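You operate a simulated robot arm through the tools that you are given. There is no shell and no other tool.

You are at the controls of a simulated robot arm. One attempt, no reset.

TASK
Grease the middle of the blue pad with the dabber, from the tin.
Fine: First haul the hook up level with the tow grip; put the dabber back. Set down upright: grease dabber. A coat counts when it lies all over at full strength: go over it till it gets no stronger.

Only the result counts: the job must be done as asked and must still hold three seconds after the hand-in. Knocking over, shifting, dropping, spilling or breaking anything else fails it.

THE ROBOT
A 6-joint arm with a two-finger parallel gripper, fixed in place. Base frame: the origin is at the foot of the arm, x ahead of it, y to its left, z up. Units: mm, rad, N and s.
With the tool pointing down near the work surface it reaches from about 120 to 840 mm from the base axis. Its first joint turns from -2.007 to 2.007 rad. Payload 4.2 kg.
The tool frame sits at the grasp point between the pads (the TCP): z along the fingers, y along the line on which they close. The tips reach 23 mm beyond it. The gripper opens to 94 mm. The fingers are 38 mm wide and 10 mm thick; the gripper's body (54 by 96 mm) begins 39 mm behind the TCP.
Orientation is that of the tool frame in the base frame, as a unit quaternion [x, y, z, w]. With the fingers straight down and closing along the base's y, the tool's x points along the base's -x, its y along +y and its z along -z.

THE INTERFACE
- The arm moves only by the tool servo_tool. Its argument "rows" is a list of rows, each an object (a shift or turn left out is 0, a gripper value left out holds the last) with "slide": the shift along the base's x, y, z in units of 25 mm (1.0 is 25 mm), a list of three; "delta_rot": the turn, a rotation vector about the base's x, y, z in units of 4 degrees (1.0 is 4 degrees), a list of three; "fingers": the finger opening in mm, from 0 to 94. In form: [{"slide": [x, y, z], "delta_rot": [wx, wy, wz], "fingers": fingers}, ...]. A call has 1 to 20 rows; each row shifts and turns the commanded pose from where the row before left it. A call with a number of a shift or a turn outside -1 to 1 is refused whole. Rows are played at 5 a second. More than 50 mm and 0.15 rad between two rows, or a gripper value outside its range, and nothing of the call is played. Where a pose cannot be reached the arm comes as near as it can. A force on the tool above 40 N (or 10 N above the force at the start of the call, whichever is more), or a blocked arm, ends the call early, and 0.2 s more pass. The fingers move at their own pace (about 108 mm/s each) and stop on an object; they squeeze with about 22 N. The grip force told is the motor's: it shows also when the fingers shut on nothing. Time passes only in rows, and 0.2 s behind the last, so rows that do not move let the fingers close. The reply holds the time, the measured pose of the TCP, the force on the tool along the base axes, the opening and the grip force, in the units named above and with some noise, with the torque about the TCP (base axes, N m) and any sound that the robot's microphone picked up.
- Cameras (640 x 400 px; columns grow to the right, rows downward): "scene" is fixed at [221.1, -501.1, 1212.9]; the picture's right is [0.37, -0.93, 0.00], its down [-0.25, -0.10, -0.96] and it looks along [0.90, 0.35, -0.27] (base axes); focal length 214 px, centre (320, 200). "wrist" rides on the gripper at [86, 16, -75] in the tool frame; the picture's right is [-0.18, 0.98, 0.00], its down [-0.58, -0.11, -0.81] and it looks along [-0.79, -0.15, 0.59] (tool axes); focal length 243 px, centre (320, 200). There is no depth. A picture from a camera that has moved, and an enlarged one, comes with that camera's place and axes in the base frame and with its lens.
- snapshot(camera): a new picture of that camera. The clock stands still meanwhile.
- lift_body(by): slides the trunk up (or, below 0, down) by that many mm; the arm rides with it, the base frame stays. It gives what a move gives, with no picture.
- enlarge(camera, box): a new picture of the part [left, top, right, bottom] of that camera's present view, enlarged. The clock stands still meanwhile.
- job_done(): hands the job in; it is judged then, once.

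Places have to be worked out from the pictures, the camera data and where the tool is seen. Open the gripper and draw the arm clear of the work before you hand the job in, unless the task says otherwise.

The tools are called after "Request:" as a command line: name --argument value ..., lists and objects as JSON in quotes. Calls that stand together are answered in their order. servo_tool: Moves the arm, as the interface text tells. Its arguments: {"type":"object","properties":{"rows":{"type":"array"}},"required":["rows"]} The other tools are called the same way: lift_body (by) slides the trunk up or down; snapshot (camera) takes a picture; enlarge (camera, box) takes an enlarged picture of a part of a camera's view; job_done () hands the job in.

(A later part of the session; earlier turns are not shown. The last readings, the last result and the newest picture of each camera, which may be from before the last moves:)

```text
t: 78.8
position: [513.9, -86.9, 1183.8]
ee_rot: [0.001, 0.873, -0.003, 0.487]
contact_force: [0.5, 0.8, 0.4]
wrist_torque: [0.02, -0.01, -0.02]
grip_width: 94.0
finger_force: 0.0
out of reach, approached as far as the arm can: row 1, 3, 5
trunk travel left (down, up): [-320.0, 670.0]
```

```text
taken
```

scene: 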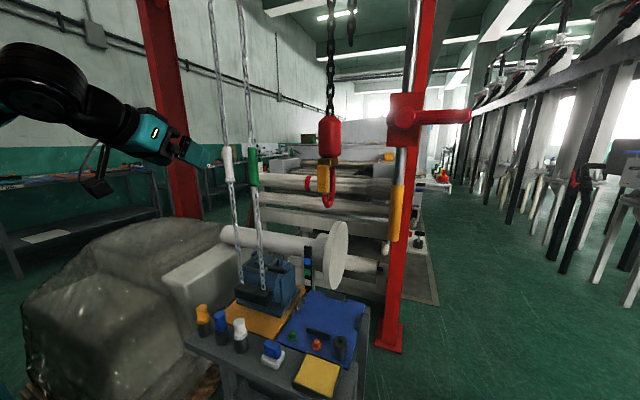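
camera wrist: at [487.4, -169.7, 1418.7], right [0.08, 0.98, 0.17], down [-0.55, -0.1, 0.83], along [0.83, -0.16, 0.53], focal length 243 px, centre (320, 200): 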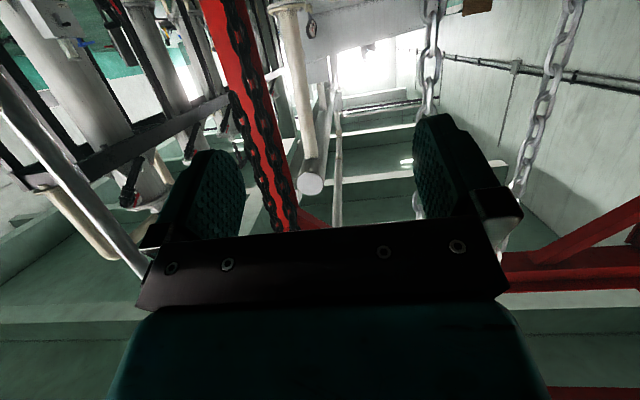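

That worked: the wrist is now inside the former shell, so the elbow flipped. I continue folding down and back toward a tool-down pose.

Request:
servo_tool --rows '[{"slide": [0, -0.3, -0.8], "delta_rot": [0, 0.5, 0]}, {"slide": [0, -0.3, -0.8], "delta_rot": [0, 0.5, 0]}, {"slide": [0, -0.3, -0.8], "delta_rot": [0, 0.5, 0]}, {"slide": [0, -0.3, -0.8], "delta_rot": [0, 0.5, 0]}, {"slide": [0, -0.3, -0.8], "delta_rot": [0, 0.5, 0]}, {"slide": [0, -0.3, -0.8], "delta_rot": [0, 0.5, 0]}]'

Request:
snapshot --camera "scene"

```text
t: 80.2
position: [514.0, -95.8, 1116.9]
ee_rot: [0.001, 0.921, -0.005, 0.391]
contact_force: [0.1, -0.3, 0.5]
wrist_torque: [0.01, 0.01, 0.02]
grip_width: 94.1
finger_force: 0.0
out of reach, approached as far as the arm can: row 2, 3, 4, 5, 6
trunk travel left (down, up): [-320.0, 670.0]
```

```text
taken
```

scene: 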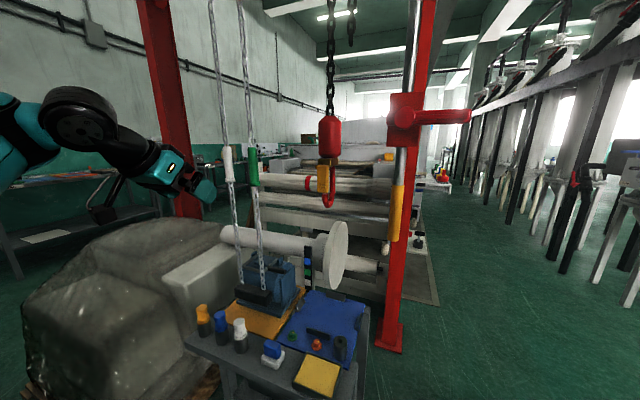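

The elbow is up again and now only the shoulder's backward limit was active. I raise the trunk to about mid height and come forward and down to a tool-down pose over the table's near side.

Request:
lift_body --by 180

Request:
servo_tool --rows '[{"slide": [0.7, -0.27, -0.5], "delta_rot": [0, 0.4, 0]}, {"slide": [0.7, -0.27, -0.6], "delta_rot": [0, 0.4, 0]}, {"slide": [0.7, -0.27, -0.7], "delta_rot": [0, 0.4, 0]}, {"slide": [0.7, -0.27, -0.8], "delta_rot": [0, 0.4, 0]}, {"slide": [0.5, -0.27, -0.8], "delta_rot": [0, 0.4, 0]}, {"slide": [0.3, -0.27, -0.8], "delta_rot": [0, 0.5, 0]}, {"slide": [0, -0.27, -0.9], "delta_rot": [0, 0.6, 0]}, {"slide": [0, -0.27, -0.9], "delta_rot": [0, 0.6, 0]}, {"slide": [0, -0.27, -0.9], "delta_rot": [0, 0.6, 0]}, {"slide": [0, -0.27, -0.9], "delta_rot": [0, 0.6, 0]}]'

Request:
snapshot --camera "scene"

```text
t: 82.2
position: [515.6, -95.1, 1295.6]
ee_rot: [0.001, 0.92, -0.005, 0.392]
contact_force: [-0.1, 1.1, 0.1]
wrist_torque: [0.02, 0.0, -0.01]
grip_width: 94.0
finger_force: 0.0
trunk travel left (down, up): [-500.0, 490.0]
```

```text
t: 84.4
position: [604.9, -155.4, 1110.0]
ee_rot: [0.002, 0.973, -0.006, 0.229]
contact_force: [-0.6, 0.0, 0.4]
wrist_torque: [0.0, 0.0, -0.03]
grip_width: 94.1
finger_force: 0.1
out of reach, approached as far as the arm can: row 1, 2
trunk travel left (down, up): [-500.0, 490.0]
```

```text
taken
```

scene: 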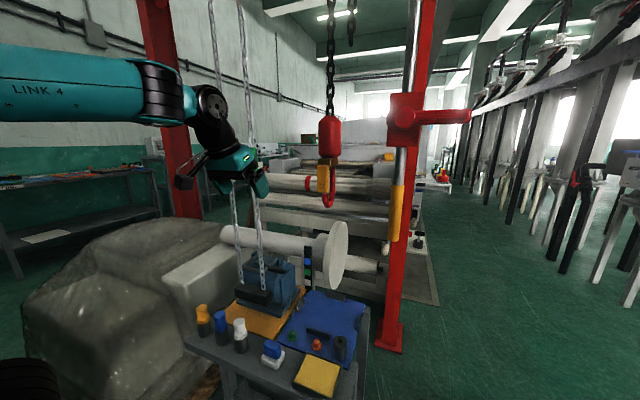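

Now the forearm descends as it should. I continue down to a viewing pose in front of the dabber with the tool pointing straight down.

Request:
servo_tool --rows '[{"slide": [-0.1, -0.17, -0.94], "delta_rot": [0, 0.55, 0]}, {"slide": [-0.1, -0.17, -0.94], "delta_rot": [0, 0.55, 0]}, {"slide": [-0.1, -0.17, -0.94], "delta_rot": [0, 0.55, 0]}, {"slide": [-0.1, -0.17, -0.94], "delta_rot": [0, 0.55, 0]}, {"slide": [-0.1, -0.17, -0.94], "delta_rot": [0, 0.55, 0]}, {"slide": [-0.2, -0.17, -0.94], "delta_rot": [0, 0.55, 0]}, {"slide": [-0.2, -0.17, -0.94], "delta_rot": [0, 0.55, 0]}, {"slide": [-0.2, -0.17, -0.94], "delta_rot": [0, 0.55, 0]}, {"slide": [-0.2, -0.17, -0.94], "delta_rot": [0, 0.55, 0]}, {"slide": [-0.2, -0.17, -0.94], "delta_rot": [0, 0.55, 0]}, {"slide": [-0.2, -0.17, -0.94], "delta_rot": [0, 0.55, 0]}, {"slide": [-0.2, -0.17, -0.94], "delta_rot": [0, 0.55, 0]}, {"slide": [-0.2, -0.17, -0.94]}, {"slide": [-0.2, -0.17, -0.94]}]'

Request:
snapshot --camera "wrist"

Request:
snapshot --camera "scene"

```text
t: 87.4
position: [546.1, -216.1, 781.8]
ee_rot: [0.001, 1.0, -0.004, 0.001]
contact_force: [0.2, -1.1, -0.3]
wrist_torque: [-0.01, 0.0, 0.0]
grip_width: 94.1
finger_force: 0.0
trunk travel left (down, up): [-500.0, 490.0]
```

```text
taken
camera wrist: at [459.7, -200.1, 856.9], right [0.18, 0.98, -0.01], down [0.58, -0.1, 0.81], along [0.79, -0.15, -0.59], focal length 243 px, centre (320, 200)
```

wrist: 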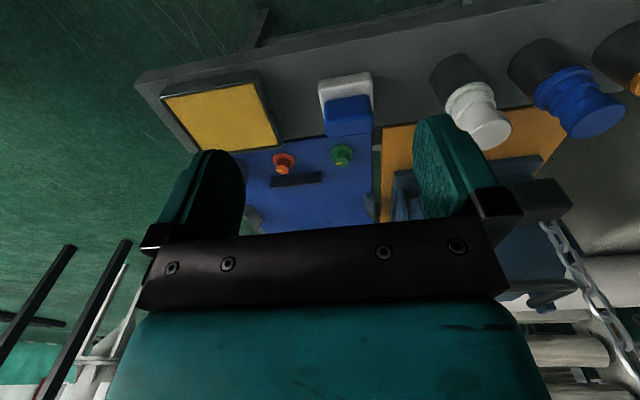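

```text
taken
```

scene: 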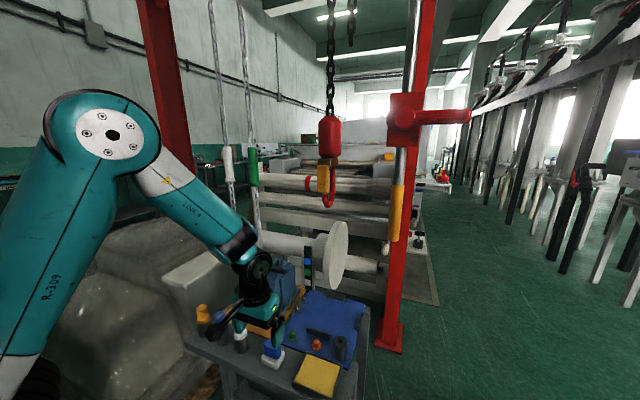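

Excellent: elbow up, tool down, free. I zoom in on the dabber and tin for exact placing.

Request:
enlarge --camera "wrist" --box '[290, 50, 400, 150]'

Request:
enlarge --camera "wrist" --box '[120, 50, 300, 170]'

Request:
enlarge --camera "scene" --box '[240, 320, 350, 400]'

```text
4.00 times, centred on (345, 100) of wrist
camera zoom: at [459.7, -200.1, 856.9], right [0.18, 0.98, -0.01], down [0.58, -0.1, 0.81], along [0.79, -0.15, -0.59], focal length 970 px, centre (220, 600)
```

zoom: 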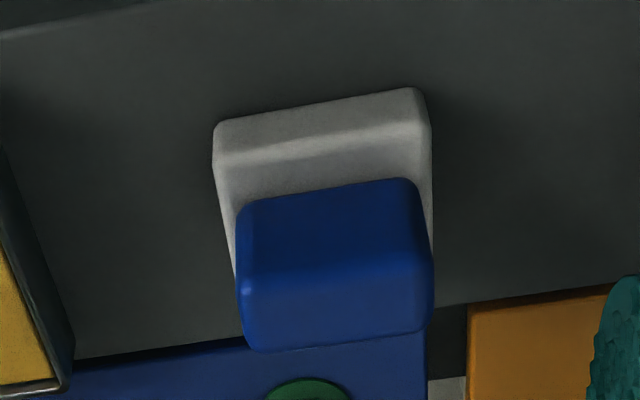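

```text
3.33 times, centred on (210, 110) of wrist
camera zoom: at [459.7, -200.1, 856.9], right [0.18, 0.98, -0.01], down [0.58, -0.1, 0.81], along [0.79, -0.15, -0.59], focal length 809 px, centre (687, 500)
```

zoom: 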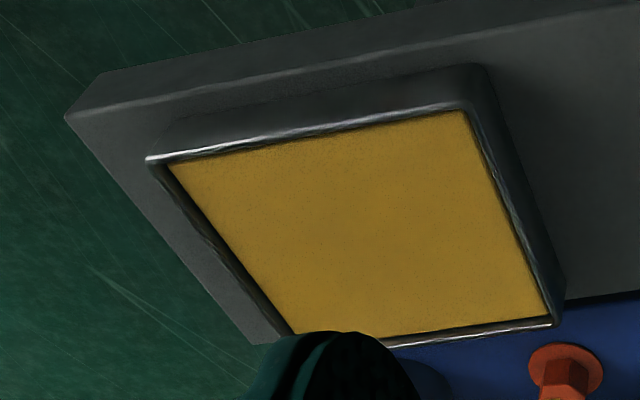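

```text
5.00 times, centred on (295, 360) of scene
camera zoom: at [221.1, -501.1, 1212.9], right [0.37, -0.93, 0.0], down [-0.25, -0.1, -0.96], along [0.9, 0.35, -0.27], focal length 1072 px, centre (445, -600)
```

zoom: 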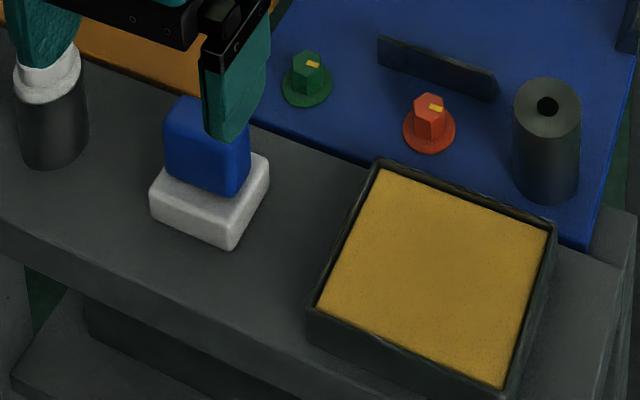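

Dabber: base x≈590–636, y -228…-173; handle x≈602–625, y -223…-178, z 623–657. I move over it, set the fingers to 74 mm and check before descending.

Request:
servo_tool --rows '[{"slide": [0.68, 0.16, -0.3], "delta_rot": [0.115, 0.03, 0.03], "fingers": 74}, {"slide": [0.67, 0.16, -0.5]}, {"slide": [0.67, 0.15, -0.6]}, {"slide": [0.66, 0.15, -0.8]}, {"slide": [0, 0, 0]}]'

Request:
enlarge --camera "scene" --box '[220, 300, 340, 400]'

Request:
snapshot --camera "wrist"

```text
t: 88.6
position: [612.7, -200.6, 728.8]
ee_rot: [-0.002, 1.0, -0.001, 0.0]
contact_force: [-0.1, -0.3, 0.3]
wrist_torque: [0.01, -0.01, 0.0]
grip_width: 74.1
finger_force: 0.1
trunk travel left (down, up): [-500.0, 490.0]
```

```text
4.00 times, centred on (280, 350) of scene
camera zoom: at [221.1, -501.1, 1212.9], right [0.37, -0.93, 0.0], down [-0.25, -0.1, -0.96], along [0.9, 0.35, -0.27], focal length 858 px, centre (480, -400)
```

zoom: 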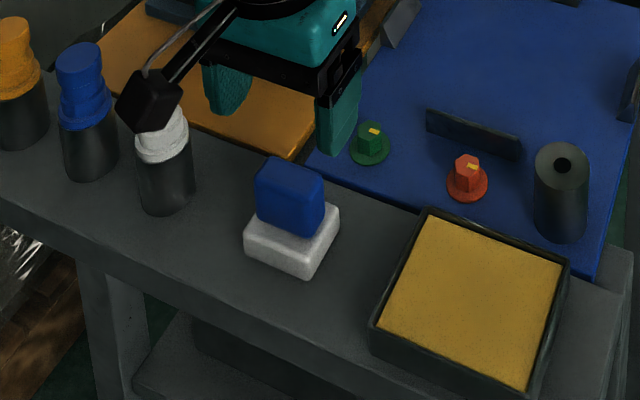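

```text
taken
camera wrist: at [526.9, -185.1, 803.2], right [0.18, 0.98, 0.0], down [0.58, -0.11, 0.81], along [0.79, -0.15, -0.59], focal length 243 px, centre (320, 200)
```

wrist: 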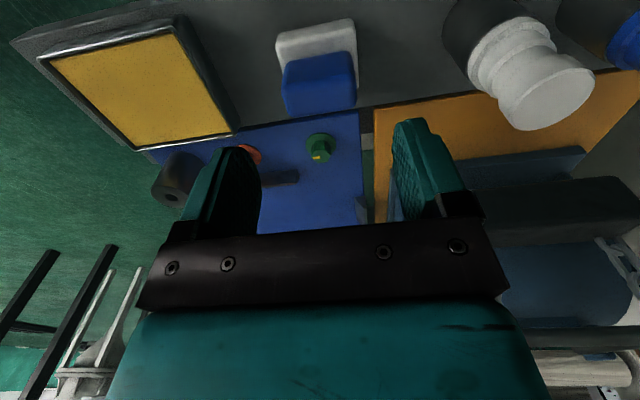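

The fingers are above the dabber. I zoom for a last alignment check before descending.

Request:
enlarge --camera "wrist" --box '[260, 10, 380, 130]'

```text
3.33 times, centred on (320, 70) of wrist
camera zoom: at [526.9, -185.1, 803.2], right [0.18, 0.98, 0.0], down [0.58, -0.11, 0.81], along [0.79, -0.15, -0.59], focal length 809 px, centre (320, 633)
```

zoom: 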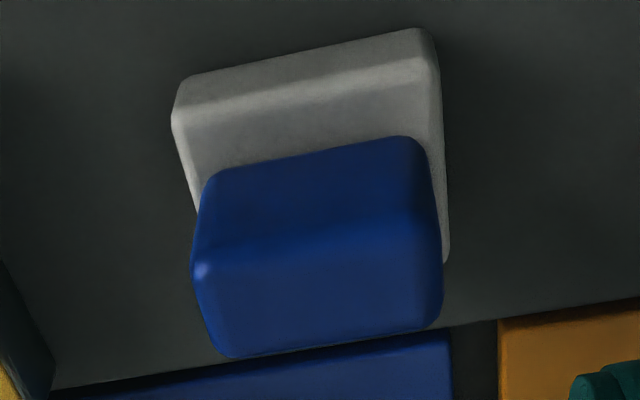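

Alignment is right (handle centre ≈ (613, -201)). I descend to z≈650.

Request:
servo_tool --rows '[{"slide": [0, 0, -0.7]}, {"slide": [0, 0, -0.7]}, {"slide": [0, 0, -0.7]}, {"slide": [0, 0, -0.5]}, {"slide": [0, 0, -0.4]}, {"slide": [0, 0, 0]}]'

Request:
enlarge --camera "scene" --box '[220, 300, 340, 400]'

Request:
snapshot --camera "wrist"

```text
t: 90.0
position: [614.4, -201.2, 653.7]
ee_rot: [-0.002, 1.0, -0.001, 0.0]
contact_force: [-0.9, 0.3, -0.1]
wrist_torque: [0.01, 0.0, 0.0]
grip_width: 74.1
finger_force: 0.0
trunk travel left (down, up): [-500.0, 490.0]
```

```text
4.00 times, centred on (280, 350) of scene
camera zoom: at [221.1, -501.1, 1212.9], right [0.37, -0.93, 0.0], down [-0.25, -0.1, -0.96], along [0.9, 0.35, -0.27], focal length 858 px, centre (480, -400)
```

zoom: 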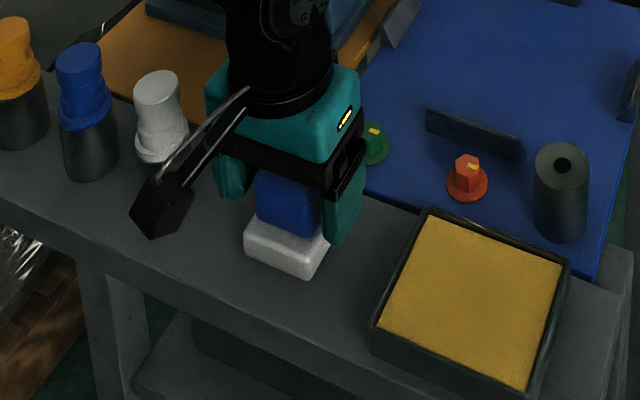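

```text
taken
camera wrist: at [526.7, -185.5, 727.7], right [0.18, 0.98, 0.0], down [0.58, -0.11, 0.81], along [0.79, -0.15, -0.59], focal length 243 px, centre (320, 200)
```

wrist: 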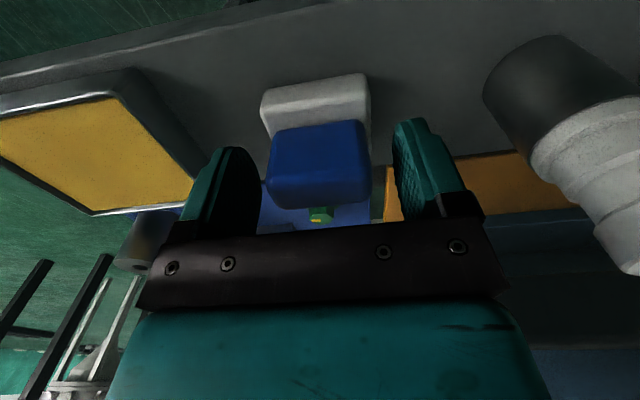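

Fingers straddle the handle. A few mm lower, then close.

Request:
servo_tool --rows '[{"slide": [-0.03, 0, -0.12]}, {"slide": [0, 0, 0], "fingers": 30}, {"slide": [0, 0, 0]}, {"slide": [0, 0, 0]}]'

Request:
snapshot --camera "wrist"

```text
t: 91.0
position: [611.7, -200.8, 649.8]
ee_rot: [-0.002, 1.0, -0.001, 0.0]
contact_force: [0.1, -0.4, -0.4]
wrist_torque: [0.0, 0.01, 0.01]
grip_width: 47.6
finger_force: 21.7
trunk travel left (down, up): [-500.0, 490.0]
```

```text
taken
camera wrist: at [525.8, -185.4, 724.8], right [0.18, 0.98, 0.0], down [0.58, -0.11, 0.81], along [0.79, -0.15, -0.59], focal length 243 px, centre (320, 200)
```

wrist: 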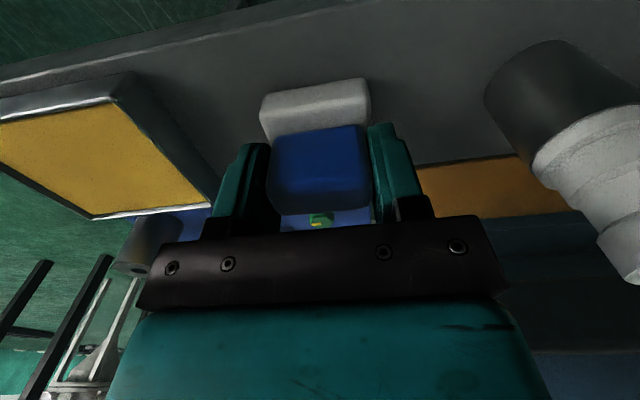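

Handle gripped (47.6 mm, 22 N). I lift the dabber and carry it over the tin.

Request:
servo_tool --rows '[{"slide": [0, 0, 0.4]}, {"slide": [0, 0, 0.8]}, {"slide": [0, 0, 0.8]}, {"slide": [0, 0, 0.4]}, {"slide": [0.03, -0.7, 0]}, {"slide": [0.03, -0.9, 0]}, {"slide": [0.03, -0.9, 0]}, {"slide": [0.03, -0.9, 0]}, {"slide": [0.03, -0.9, 0]}, {"slide": [0.03, -0.9, 0]}, {"slide": [0, -0.57, 0]}]'

Request:
snapshot --camera "wrist"

Request:
enlarge --camera "scene" --box '[230, 290, 370, 400]'

```text
t: 93.4
position: [615.8, -344.5, 709.1]
ee_rot: [-0.002, 1.0, 0.001, -0.001]
contact_force: [0.4, 0.0, -0.3]
wrist_torque: [-0.01, -0.03, 0.0]
grip_width: 47.5
finger_force: 22.5
trunk travel left (down, up): [-500.0, 490.0]
```

```text
taken
camera wrist: at [530.1, -330.3, 784.0], right [0.18, 0.98, 0.0], down [0.58, -0.11, 0.81], along [0.79, -0.15, -0.59], focal length 243 px, centre (320, 200)
```

wrist: 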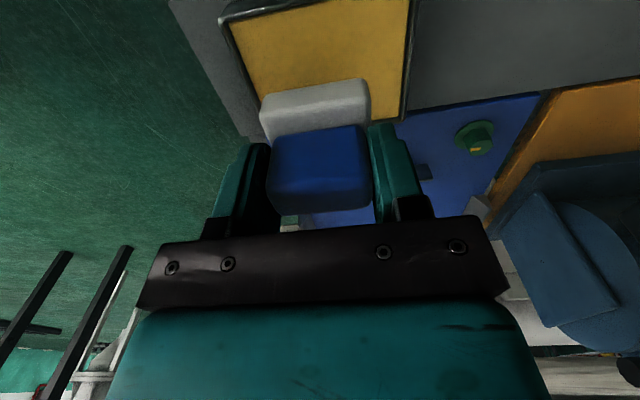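

```text
3.64 times, centred on (300, 345) of scene
camera zoom: at [221.1, -501.1, 1212.9], right [0.37, -0.93, 0.0], down [-0.25, -0.1, -0.96], along [0.9, 0.35, -0.27], focal length 780 px, centre (393, -327)
```

zoom: 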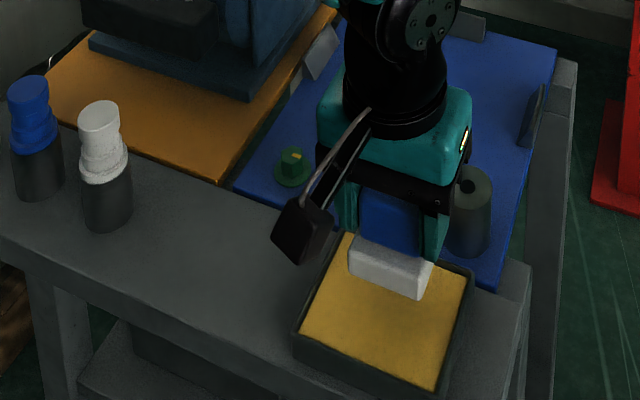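

Dabber is centred over the tin. I lower it slowly until the grease is touched.

Request:
servo_tool --rows '[{"slide": [0, 0, -0.4]}, {"slide": [0, 0, -0.4]}, {"slide": [0, 0, -0.4]}, {"slide": [0, 0, -0.3]}, {"slide": [0, 0, -0.12]}, {"slide": [0, 0, -0.12]}, {"slide": [0, 0, 0]}]'

Request:
enlarge --camera "scene" --box '[270, 330, 360, 400]'

```text
t: 95.0
position: [617.1, -343.6, 665.7]
ee_rot: [-0.003, 1.0, -0.002, 0.001]
contact_force: [1.9, -0.4, 16.1]
wrist_torque: [0.13, -0.06, 0.01]
grip_width: 47.7
finger_force: 21.8
trunk travel left (down, up): [-500.0, 490.0]
```

```text
5.71 times, centred on (315, 365) of scene
camera zoom: at [221.1, -501.1, 1212.9], right [0.37, -0.93, 0.0], down [-0.25, -0.1, -0.96], along [0.9, 0.35, -0.27], focal length 1226 px, centre (349, -743)
```

zoom: 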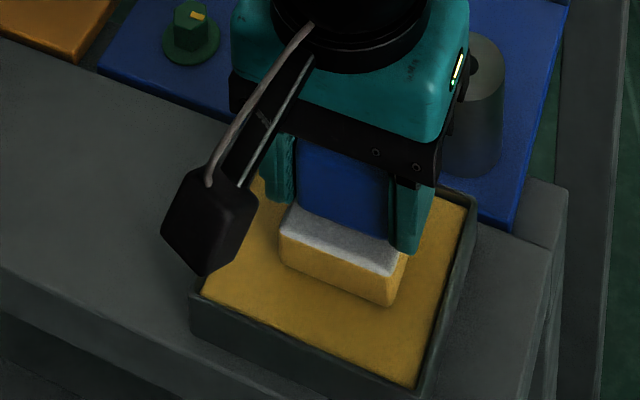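

16 N contact and the dabber's foot is now yellow with grease. I lift it and carry it over the middle of the blue pad.

Request:
servo_tool --rows '[{"slide": [0, 0, 0.3]}, {"slide": [0, 0, 0.7]}, {"slide": [0, 0, 0.8]}, {"slide": [0, 0, 0.7]}, {"slide": [0.5, 0.15, 0]}, {"slide": [0.9, 0.25, 0]}, {"slide": [0.9, 0.25, 0]}, {"slide": [0.9, 0.25, 0]}, {"slide": [0.9, 0.25, 0]}, {"slide": [0.9, 0.25, 0]}, {"slide": [0.9, 0.25, 0]}, {"slide": [0.9, 0.25, 0]}, {"slide": [0.9, 0.2, 0]}]'

Request:
snapshot --camera "wrist"

Request:
enlarge --camera "scene" --box '[250, 200, 390, 380]'

```text
t: 97.8
position: [807.5, -292.3, 728.4]
ee_rot: [-0.002, 1.0, -0.002, 0.0]
contact_force: [-0.3, 0.3, -1.1]
wrist_torque: [-0.01, -0.01, -0.01]
grip_width: 47.4
finger_force: 21.8
trunk travel left (down, up): [-500.0, 490.0]
```

```text
taken
camera wrist: at [722.8, -277.0, 803.5], right [0.18, 0.98, 0.0], down [0.58, -0.11, 0.81], along [0.79, -0.15, -0.59], focal length 243 px, centre (320, 200)
```

wrist: 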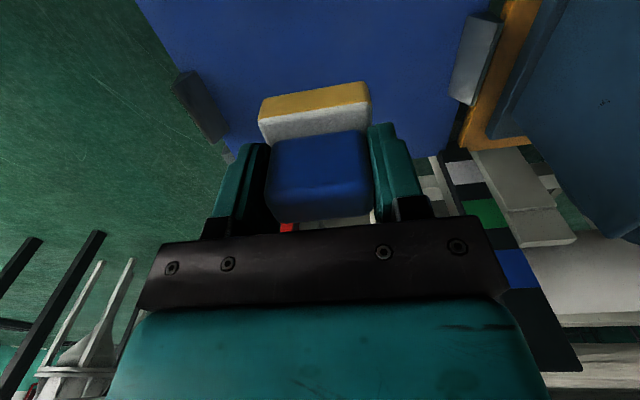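

```text
2.22 times, centred on (320, 290) of scene
camera zoom: at [221.1, -501.1, 1212.9], right [0.37, -0.93, 0.0], down [-0.25, -0.1, -0.96], along [0.9, 0.35, -0.27], focal length 477 px, centre (320, 0)
```

zoom: 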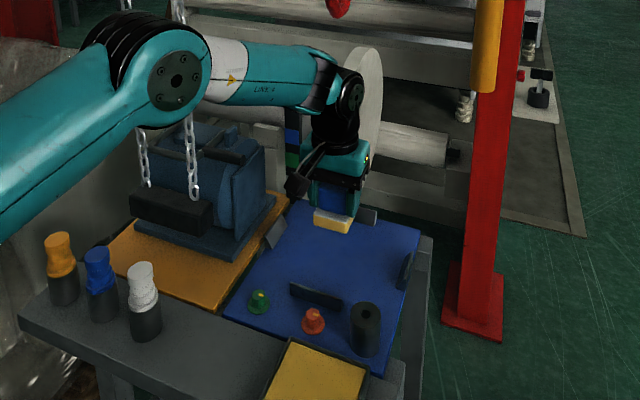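

The gripper fits beneath the raised hook. I move to (825, -292) and lower slowly to first contact with the pad.

Request:
servo_tool --rows '[{"slide": [0.35, 0, -0.4]}, {"slide": [0.35, 0, -0.6]}, {"slide": [0, 0, -0.6]}, {"slide": [0, 0, -0.6]}, {"slide": [0, 0, -0.3]}, {"slide": [0, 0, -0.12]}, {"slide": [0, 0, -0.12]}, {"slide": [0, 0, 0]}]'

Request:
snapshot --camera "wrist"

```text
t: 99.6
position: [826.6, -290.6, 661.1]
ee_rot: [-0.002, 1.0, -0.001, -0.001]
contact_force: [0.9, 1.0, -0.5]
wrist_torque: [0.03, 0.02, 0.01]
grip_width: 47.7
finger_force: 22.4
trunk travel left (down, up): [-500.0, 490.0]
```

```text
taken
camera wrist: at [740.5, -276.8, 734.9], right [0.18, 0.98, 0.0], down [0.58, -0.11, 0.81], along [0.79, -0.15, -0.59], focal length 243 px, centre (320, 200)
```

wrist: 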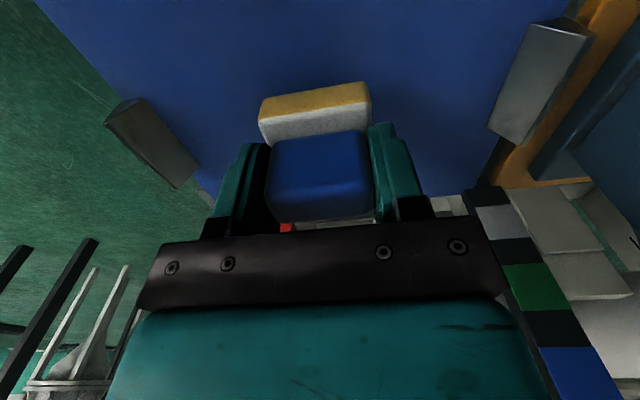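

No contact yet at z 661. I continue down in 2 mm steps.

Request:
servo_tool --rows '[{"slide": [0, 0, -0.1]}, {"slide": [0, 0, -0.1]}, {"slide": [0, 0, -0.1]}, {"slide": [0, 0, 0]}]'

```text
t: 100.6
position: [827.5, -291.2, 652.1]
ee_rot: [-0.002, 1.0, -0.001, 0.0]
contact_force: [1.0, -1.1, -0.5]
wrist_torque: [-0.02, 0.02, 0.0]
grip_width: 47.8
finger_force: 22.2
trunk travel left (down, up): [-500.0, 490.0]
```

Still free at z 652. A few more small steps.

Request:
servo_tool --rows '[{"slide": [0, 0, -0.08]}, {"slide": [0, 0, -0.08]}, {"slide": [0, 0, 0]}]'

Request:
snapshot --camera "wrist"

```text
t: 101.4
position: [826.9, -291.9, 648.0]
ee_rot: [-0.002, 1.0, -0.001, 0.001]
contact_force: [0.1, 0.2, 0.3]
wrist_torque: [0.0, -0.01, -0.02]
grip_width: 47.9
finger_force: 21.8
trunk travel left (down, up): [-500.0, 490.0]
```

```text
taken
camera wrist: at [741.0, -277.2, 723.4], right [0.18, 0.98, 0.0], down [0.58, -0.11, 0.81], along [0.79, -0.15, -0.59], focal length 243 px, centre (320, 200)
```

wrist: 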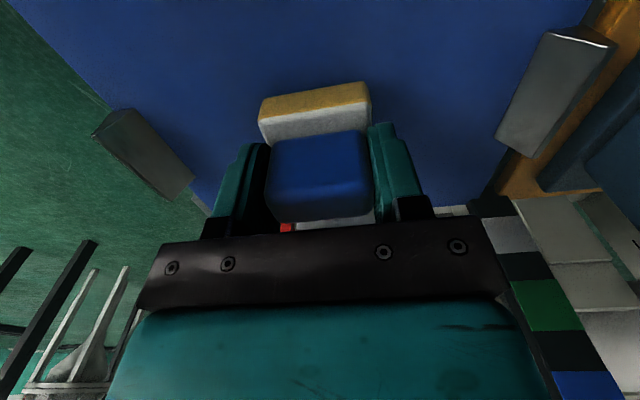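

The pad lies lower than the front shelf. I keep stepping down, watching the force.

Request:
servo_tool --rows '[{"slide": [0, 0, -0.1]}, {"slide": [0, 0, -0.1]}, {"slide": [0, 0, -0.1]}, {"slide": [0, 0, 0]}]'

Request:
enlarge --camera "scene" --box '[290, 260, 380, 340]'

```text
t: 102.4
position: [827.0, -291.5, 644.1]
ee_rot: [0.0, 1.0, -0.002, 0.003]
contact_force: [-4.3, 0.5, 31.7]
wrist_torque: [0.28, 0.42, 0.03]
grip_width: 47.9
finger_force: 22.1
trunk travel left (down, up): [-500.0, 490.0]
```

```text
5.00 times, centred on (335, 300) of scene
camera zoom: at [221.1, -501.1, 1212.9], right [0.37, -0.93, 0.0], down [-0.25, -0.1, -0.96], along [0.9, 0.35, -0.27], focal length 1072 px, centre (245, -300)
```

zoom: 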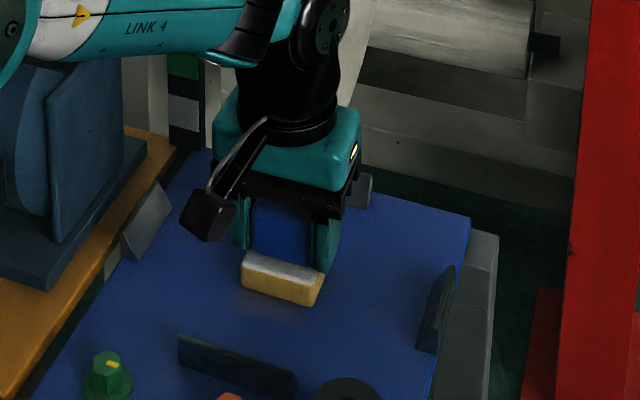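

Pad contact at TCP z≈645 (31 N, slightly firm). I lift off and look at the print left behind.

Request:
servo_tool --rows '[{"slide": [0, 0, 0.1]}, {"slide": [0, 0, 0]}, {"slide": [0, 0, 0.6]}, {"slide": [-0.3, 0, 0.8]}, {"slide": [-0.8, 0, 0.8]}, {"slide": [-0.9, 0, 0.6]}, {"slide": [-0.9, 0, 0]}, {"slide": [-0.9, 0, 0]}]'

Request:
enlarge --camera "scene" --box '[280, 270, 380, 350]'

Request:
snapshot --camera "wrist"

```text
t: 104.2
position: [732.9, -291.6, 713.1]
ee_rot: [-0.002, 1.0, -0.001, 0.0]
contact_force: [0.5, 0.7, -0.8]
wrist_torque: [0.03, 0.0, 0.01]
grip_width: 47.7
finger_force: 22.4
trunk travel left (down, up): [-500.0, 490.0]
```

```text
5.00 times, centred on (330, 310) of scene
camera zoom: at [221.1, -501.1, 1212.9], right [0.37, -0.93, 0.0], down [-0.25, -0.1, -0.96], along [0.9, 0.35, -0.27], focal length 1072 px, centre (270, -350)
```

zoom: 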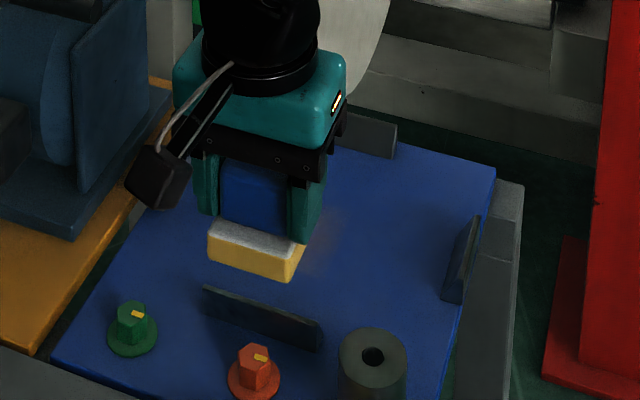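

```text
taken
camera wrist: at [645.8, -276.6, 788.2], right [0.18, 0.98, 0.0], down [0.58, -0.11, 0.81], along [0.79, -0.15, -0.59], focal length 243 px, centre (320, 200)
```

wrist: 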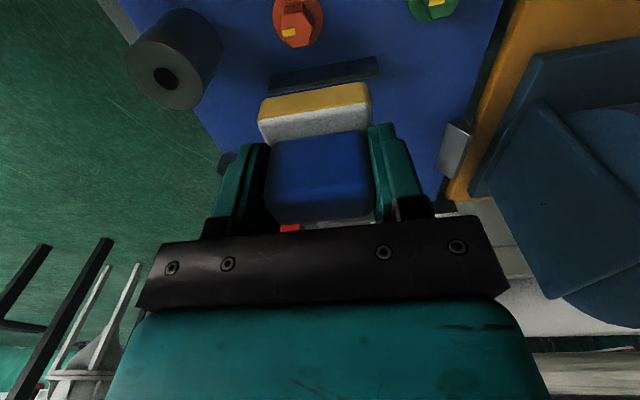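

A faint yellowish patch shows on the pad. I move the arm aside (over the shelf) to get a clear view of it.

Request:
servo_tool --rows '[{"slide": [-0.9, 0.7, 0.2]}, {"slide": [-0.9, 0.7, 0.2]}, {"slide": [-0.9, 0.7, 0.2]}, {"slide": [-0.9, 0.7, 0.2]}, {"slide": [-0.9, 0.7, 0.2]}]'

Request:
enlarge --camera "scene" --box '[280, 270, 380, 350]'

Request:
enlarge --camera "scene" --box '[300, 285, 360, 330]'

```text
t: 105.4
position: [619.6, -205.2, 738.4]
ee_rot: [-0.002, 1.0, -0.001, 0.0]
contact_force: [-0.1, 0.9, -1.4]
wrist_torque: [0.0, -0.01, 0.0]
grip_width: 48.0
finger_force: 22.3
trunk travel left (down, up): [-500.0, 490.0]
```

```text
5.00 times, centred on (330, 310) of scene
camera zoom: at [221.1, -501.1, 1212.9], right [0.37, -0.93, 0.0], down [-0.25, -0.1, -0.96], along [0.9, 0.35, -0.27], focal length 1072 px, centre (270, -350)
```

zoom: 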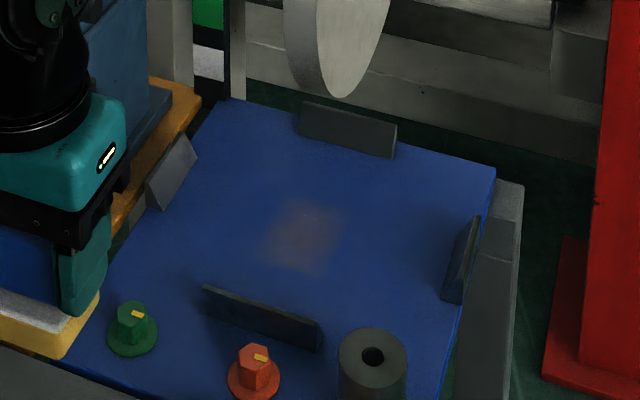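

```text
8.89 times, centred on (330, 308) of scene
camera zoom: at [221.1, -501.1, 1212.9], right [0.37, -0.93, 0.0], down [-0.25, -0.1, -0.96], along [0.9, 0.35, -0.27], focal length 1906 px, centre (231, -756)
```

zoom: 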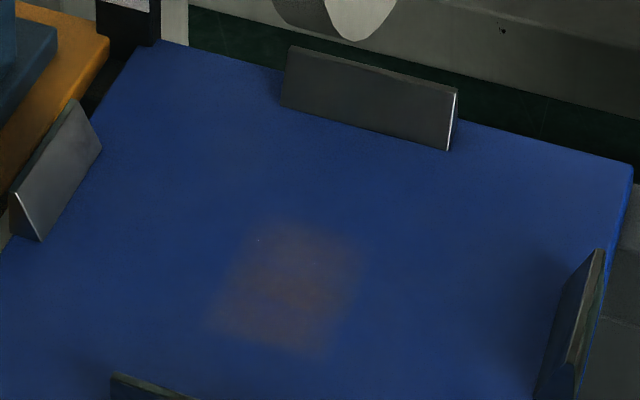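

The print is faint and lies at the centre of the chock frame. I'll build it up: reload from the tin first.

Request:
servo_tool --rows '[{"slide": [0, -0.93, 0]}, {"slide": [0, -0.93, 0]}, {"slide": [0, -0.93, 0]}, {"slide": [0, -0.93, 0]}, {"slide": [0, -0.93, 0]}, {"slide": [-0.1, -0.93, -0.4]}, {"slide": [0, 0, -0.8]}, {"slide": [0, 0, -0.8]}, {"slide": [0, 0, -0.5]}, {"slide": [0, 0, -0.3]}, {"slide": [0, 0, -0.1]}, {"slide": [0, 0, 0]}, {"slide": [0, 0, 0]}]'

```text
t: 108.2
position: [616.8, -343.8, 665.3]
ee_rot: [-0.002, 1.0, -0.001, 0.001]
contact_force: [0.7, -0.2, 0.7]
wrist_torque: [-0.01, 0.0, -0.01]
grip_width: 47.6
finger_force: 22.1
trunk travel left (down, up): [-500.0, 490.0]
```

Barely touching; press 2 mm more into the grease.

Request:
servo_tool --rows '[{"slide": [0, 0, -0.08]}, {"slide": [0, 0, -0.04]}, {"slide": [0, 0, 0]}]'

Request:
enlarge --camera "scene" --box '[270, 330, 360, 400]'

```text
t: 109.0
position: [617.1, -344.0, 665.4]
ee_rot: [-0.002, 1.0, -0.002, 0.001]
contact_force: [-6.3, 5.7, 35.2]
wrist_torque: [0.43, 0.32, 0.01]
grip_width: 47.8
finger_force: 21.8
trunk travel left (down, up): [-500.0, 490.0]
```

```text
5.71 times, centred on (315, 365) of scene
camera zoom: at [221.1, -501.1, 1212.9], right [0.37, -0.93, 0.0], down [-0.25, -0.1, -0.96], along [0.9, 0.35, -0.27], focal length 1226 px, centre (349, -743)
```

zoom: 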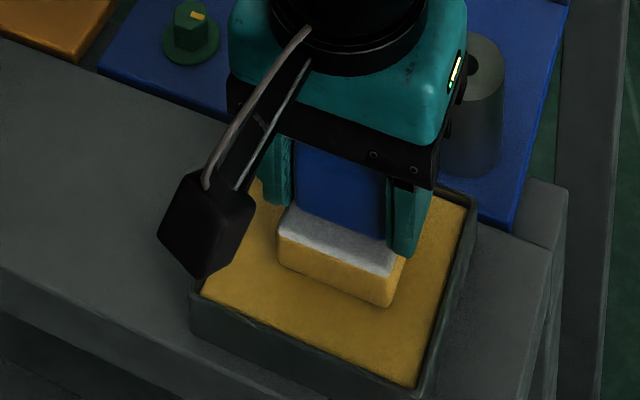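

35 N there – the contact is stiff, so I'll use ~1 mm presses. Now to the pad: lower at (827, -318) to a light contact.

Request:
servo_tool --rows '[{"slide": [0, 0, 0.3]}, {"slide": [0, 0, 0.9]}, {"slide": [0, 0, 0.9]}, {"slide": [0, 0, 0.4]}, {"slide": [0.93, 0.115, 0]}, {"slide": [0.93, 0.115, 0]}, {"slide": [0.93, 0.115, 0]}, {"slide": [0.93, 0.115, 0]}, {"slide": [0.93, 0.115, 0]}, {"slide": [0.93, 0.115, 0]}, {"slide": [0.93, 0.115, 0]}, {"slide": [0.93, 0.115, 0]}, {"slide": [0.93, 0.115, 0]}, {"slide": [0, 0, -0.9]}, {"slide": [0, 0, -0.9]}, {"slide": [0, 0, -0.9]}, {"slide": [0, 0, -0.4]}, {"slide": [0, 0, -0.15]}, {"slide": [0, 0, 0]}]'

```text
t: 113.0
position: [827.4, -316.6, 644.9]
ee_rot: [-0.002, 1.0, -0.001, 0.001]
contact_force: [0.2, -0.2, 5.7]
wrist_torque: [0.22, -0.01, -0.02]
grip_width: 47.6
finger_force: 22.0
trunk travel left (down, up): [-500.0, 490.0]
```

Light contact (5.7 N). I wipe along +y and back with this light pressure.

Request:
servo_tool --rows '[{"slide": [0, 0, -0.02]}, {"slide": [0, 0.3, 0]}, {"slide": [0, 0.3, 0]}, {"slide": [0, 0.3, 0]}, {"slide": [0, 0.3, 0]}, {"slide": [0, 0.3, 0]}, {"slide": [0, 0.3, 0]}, {"slide": [0, 0.3, 0]}, {"slide": [0, 0, 0]}]'

Request:
enlarge --camera "scene" --box '[280, 270, 380, 350]'

```text
t: 115.0
position: [826.1, -266.3, 642.7]
ee_rot: [0.0, 1.0, -0.001, 0.001]
contact_force: [0.5, -5.2, 19.7]
wrist_torque: [-0.02, -0.03, 0.0]
grip_width: 47.8
finger_force: 21.5
trunk travel left (down, up): [-500.0, 490.0]
```

```text
5.00 times, centred on (330, 310) of scene
camera zoom: at [221.1, -501.1, 1212.9], right [0.37, -0.93, 0.0], down [-0.25, -0.1, -0.96], along [0.9, 0.35, -0.27], focal length 1072 px, centre (270, -350)
```

zoom: 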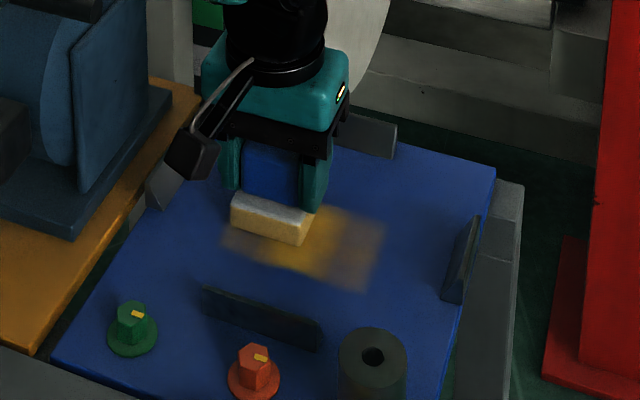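

Wiping works: the streak is clearly stronger, and the dabber foot is paling as it gives off grease. I wipe back the other way.

Request:
servo_tool --rows '[{"slide": [0, -0.3, 0.02]}, {"slide": [0, -0.3, 0]}, {"slide": [0, -0.3, 0]}, {"slide": [0, -0.3, 0]}, {"slide": [0, -0.3, 0]}, {"slide": [0, -0.3, 0]}, {"slide": [0, -0.3, 0]}, {"slide": [0, 0, 0]}]'

Request:
enlarge --camera "scene" --box '[280, 270, 380, 350]'

Request:
snapshot --camera "wrist"

```text
t: 116.8
position: [825.6, -317.7, 644.9]
ee_rot: [0.0, 1.0, -0.001, 0.0]
contact_force: [0.1, 4.2, 16.9]
wrist_torque: [0.23, -0.1, 0.04]
grip_width: 47.8
finger_force: 21.9
trunk travel left (down, up): [-500.0, 490.0]
```

```text
5.00 times, centred on (330, 310) of scene
camera zoom: at [221.1, -501.1, 1212.9], right [0.37, -0.93, 0.0], down [-0.25, -0.1, -0.96], along [0.9, 0.35, -0.27], focal length 1072 px, centre (270, -350)
```

zoom: 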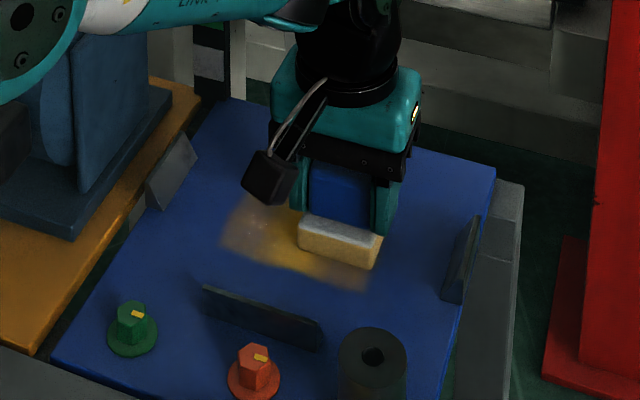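

```text
taken
camera wrist: at [738.8, -302.8, 719.6], right [0.18, 0.98, 0.0], down [0.58, -0.11, 0.81], along [0.79, -0.15, -0.59], focal length 243 px, centre (320, 200)
```

wrist: 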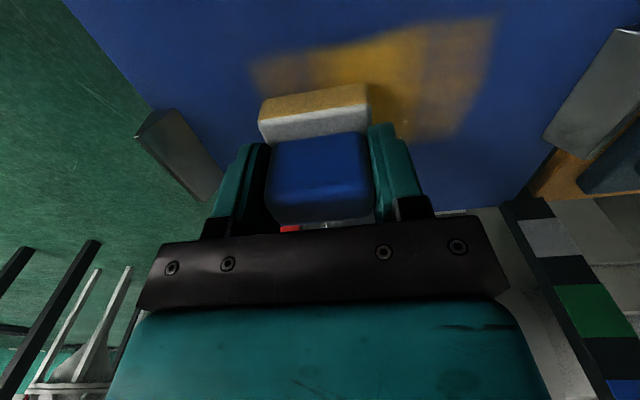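

The wrist view shows the coat well: strong in the centre and thinner around. I shift to x≈804 and wipe there and back before reloading.

Request:
servo_tool --rows '[{"slide": [0, 0, 0.3]}, {"slide": [-0.88, 0, 0]}, {"slide": [0, 0, -0.3]}, {"slide": [0, 0.3, 0]}, {"slide": [0, 0.3, 0]}, {"slide": [0, 0.3, 0]}, {"slide": [0, 0.3, 0]}, {"slide": [0, 0.3, 0]}, {"slide": [0, 0.3, 0]}, {"slide": [0, 0.3, 0]}, {"slide": [0, -0.3, 0]}, {"slide": [0, -0.3, 0]}, {"slide": [0, -0.3, 0]}, {"slide": [0, -0.3, 0]}, {"slide": [0, -0.3, 0]}, {"slide": [0, -0.3, 0]}, {"slide": [0, -0.3, 0]}, {"slide": [0, 0, 0]}]'

Request:
enlarge --camera "scene" --box '[280, 270, 380, 350]'

Request:
snapshot --camera "wrist"

```text
t: 120.6
position: [804.1, -317.2, 644.6]
ee_rot: [-0.001, 1.0, -0.001, 0.001]
contact_force: [0.1, 6.3, 20.3]
wrist_torque: [0.36, -0.04, 0.0]
grip_width: 47.7
finger_force: 22.3
trunk travel left (down, up): [-500.0, 490.0]
```

```text
5.00 times, centred on (330, 310) of scene
camera zoom: at [221.1, -501.1, 1212.9], right [0.37, -0.93, 0.0], down [-0.25, -0.1, -0.96], along [0.9, 0.35, -0.27], focal length 1072 px, centre (270, -350)
```

zoom: 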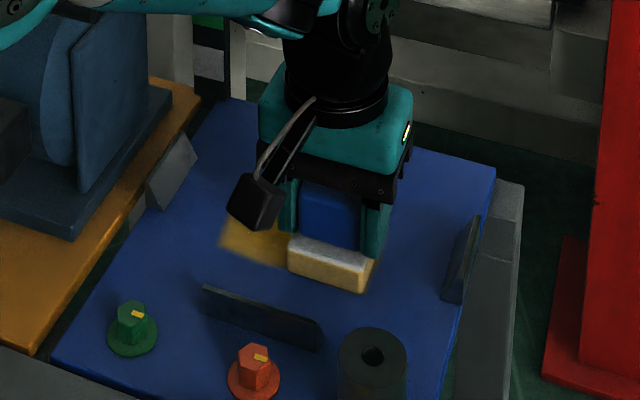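

```text
taken
camera wrist: at [717.8, -302.3, 719.5], right [0.18, 0.98, 0.0], down [0.58, -0.11, 0.81], along [0.79, -0.15, -0.59], focal length 243 px, centre (320, 200)
```

wrist: 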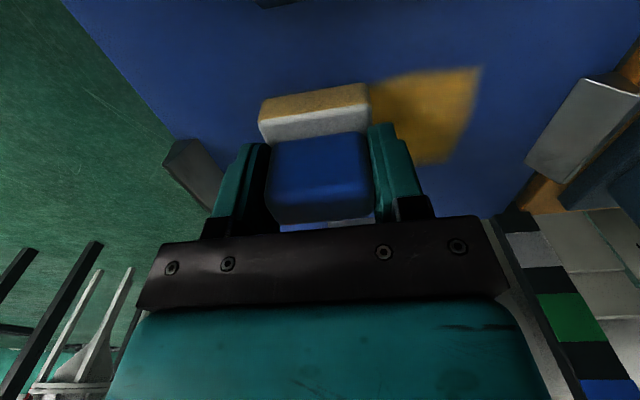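

The coat now looks more even. I lift, return to the tin to reload, and view the pad on the way.

Request:
servo_tool --rows '[{"slide": [0, 0, 0.5]}, {"slide": [-0.3, 0, 0.9]}, {"slide": [-0.9, 0, 0.9]}, {"slide": [-0.9, -0.1, 0.9]}, {"slide": [-0.9, -0.15, 0]}, {"slide": [-0.9, -0.15, 0]}, {"slide": [-0.9, -0.15, 0]}, {"slide": [-0.9, -0.15, 0]}, {"slide": [-0.9, -0.15, 0]}, {"slide": [-0.88, -0.2, 0]}]'

Request:
enlarge --camera "scene" --box '[280, 270, 380, 350]'

Request:
snapshot --camera "wrist"

```text
t: 122.8
position: [617.4, -344.2, 723.6]
ee_rot: [-0.002, 1.0, -0.001, -0.001]
contact_force: [0.4, 0.0, -0.7]
wrist_torque: [0.0, -0.03, -0.01]
grip_width: 47.7
finger_force: 22.8
trunk travel left (down, up): [-500.0, 490.0]
```

```text
5.00 times, centred on (330, 310) of scene
camera zoom: at [221.1, -501.1, 1212.9], right [0.37, -0.93, 0.0], down [-0.25, -0.1, -0.96], along [0.9, 0.35, -0.27], focal length 1072 px, centre (270, -350)
```

zoom: 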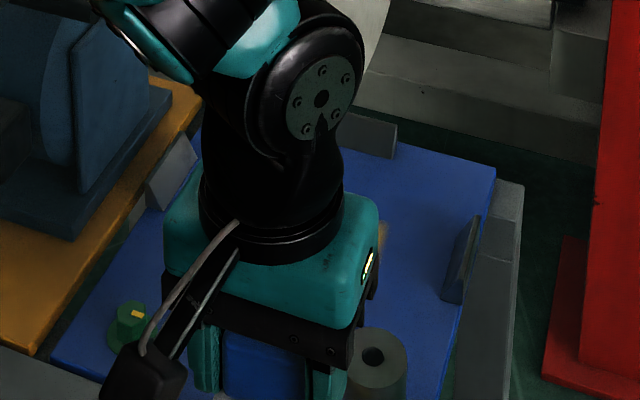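

```text
taken
camera wrist: at [530.3, -329.5, 798.7], right [0.18, 0.98, 0.0], down [0.58, -0.11, 0.81], along [0.79, -0.15, -0.59], focal length 243 px, centre (320, 200)
```

wrist: 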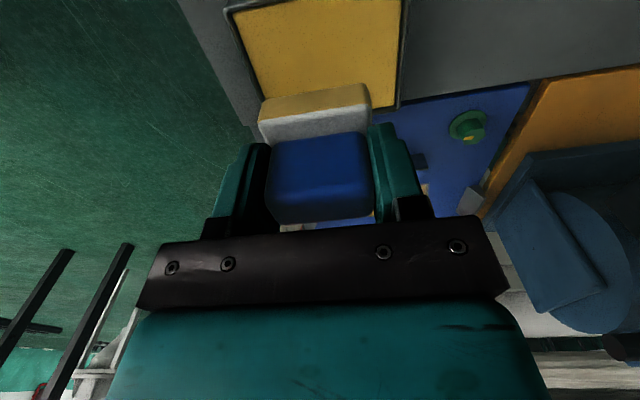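

Dip into the grease again.

Request:
servo_tool --rows '[{"slide": [0, 0, -0.9]}, {"slide": [0, 0, -0.9]}, {"slide": [0, 0, -0.4]}, {"slide": [0, 0, -0.15]}, {"slide": [0, 0, 0]}, {"slide": [0, 0, 0]}]'

```text
t: 124.2
position: [618.4, -344.1, 666.1]
ee_rot: [-0.002, 1.0, -0.001, 0.002]
contact_force: [-1.6, 1.8, 15.6]
wrist_torque: [0.26, 0.09, -0.01]
grip_width: 47.5
finger_force: 21.8
trunk travel left (down, up): [-500.0, 490.0]
```

Loaded (15.6 N). I carry it to the far line x≈850 of the middle area.

Request:
servo_tool --rows '[{"slide": [0, 0, 0.3]}, {"slide": [0, 0, 0.9]}, {"slide": [0, 0, 0.9]}, {"slide": [0, 0, 0.4]}, {"slide": [0.93, 0.104, 0]}, {"slide": [0.93, 0.104, 0]}, {"slide": [0.93, 0.104, 0]}, {"slide": [0.93, 0.104, 0]}, {"slide": [0.93, 0.104, 0]}, {"slide": [0.93, 0.104, 0]}, {"slide": [0.93, 0.104, 0]}, {"slide": [0.93, 0.104, 0]}, {"slide": [0.93, 0.104, 0]}, {"slide": [0.93, 0.104, 0]}, {"slide": [0, 0, -0.9]}, {"slide": [0, 0, -0.9]}, {"slide": [0, 0, -0.9]}, {"slide": [0, 0, -0.4]}, {"slide": [0, 0, -0.24]}, {"slide": [0, 0, 0]}]'

Request:
snapshot --camera "wrist"

Request:
enlarge --camera "scene" --box '[280, 250, 380, 350]'

```text
t: 128.4
position: [848.8, -318.4, 644.8]
ee_rot: [-0.002, 1.0, -0.001, 0.001]
contact_force: [-0.7, 0.7, 5.5]
wrist_torque: [0.19, 0.0, 0.02]
grip_width: 47.8
finger_force: 22.0
trunk travel left (down, up): [-500.0, 490.0]
```

```text
taken
camera wrist: at [762.5, -303.0, 719.7], right [0.18, 0.98, 0.0], down [0.58, -0.11, 0.81], along [0.79, -0.15, -0.59], focal length 243 px, centre (320, 200)
```

wrist: 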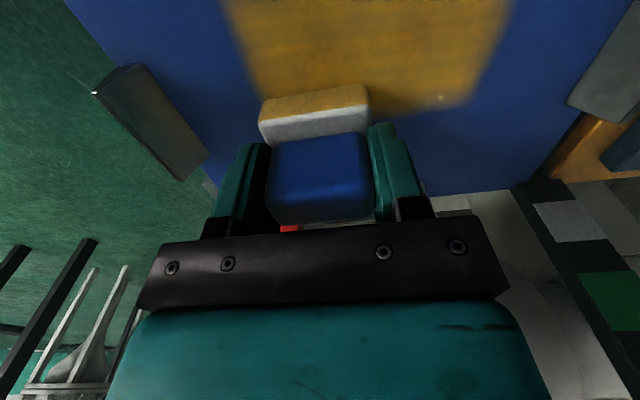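

```text
4.00 times, centred on (330, 300) of scene
camera zoom: at [221.1, -501.1, 1212.9], right [0.37, -0.93, 0.0], down [-0.25, -0.1, -0.96], along [0.9, 0.35, -0.27], focal length 858 px, centre (280, -200)
```

zoom: 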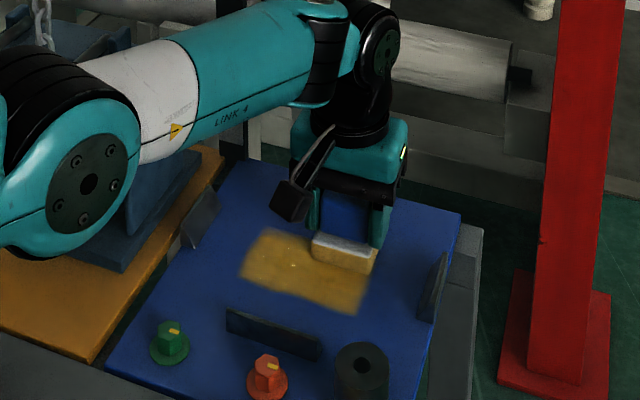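

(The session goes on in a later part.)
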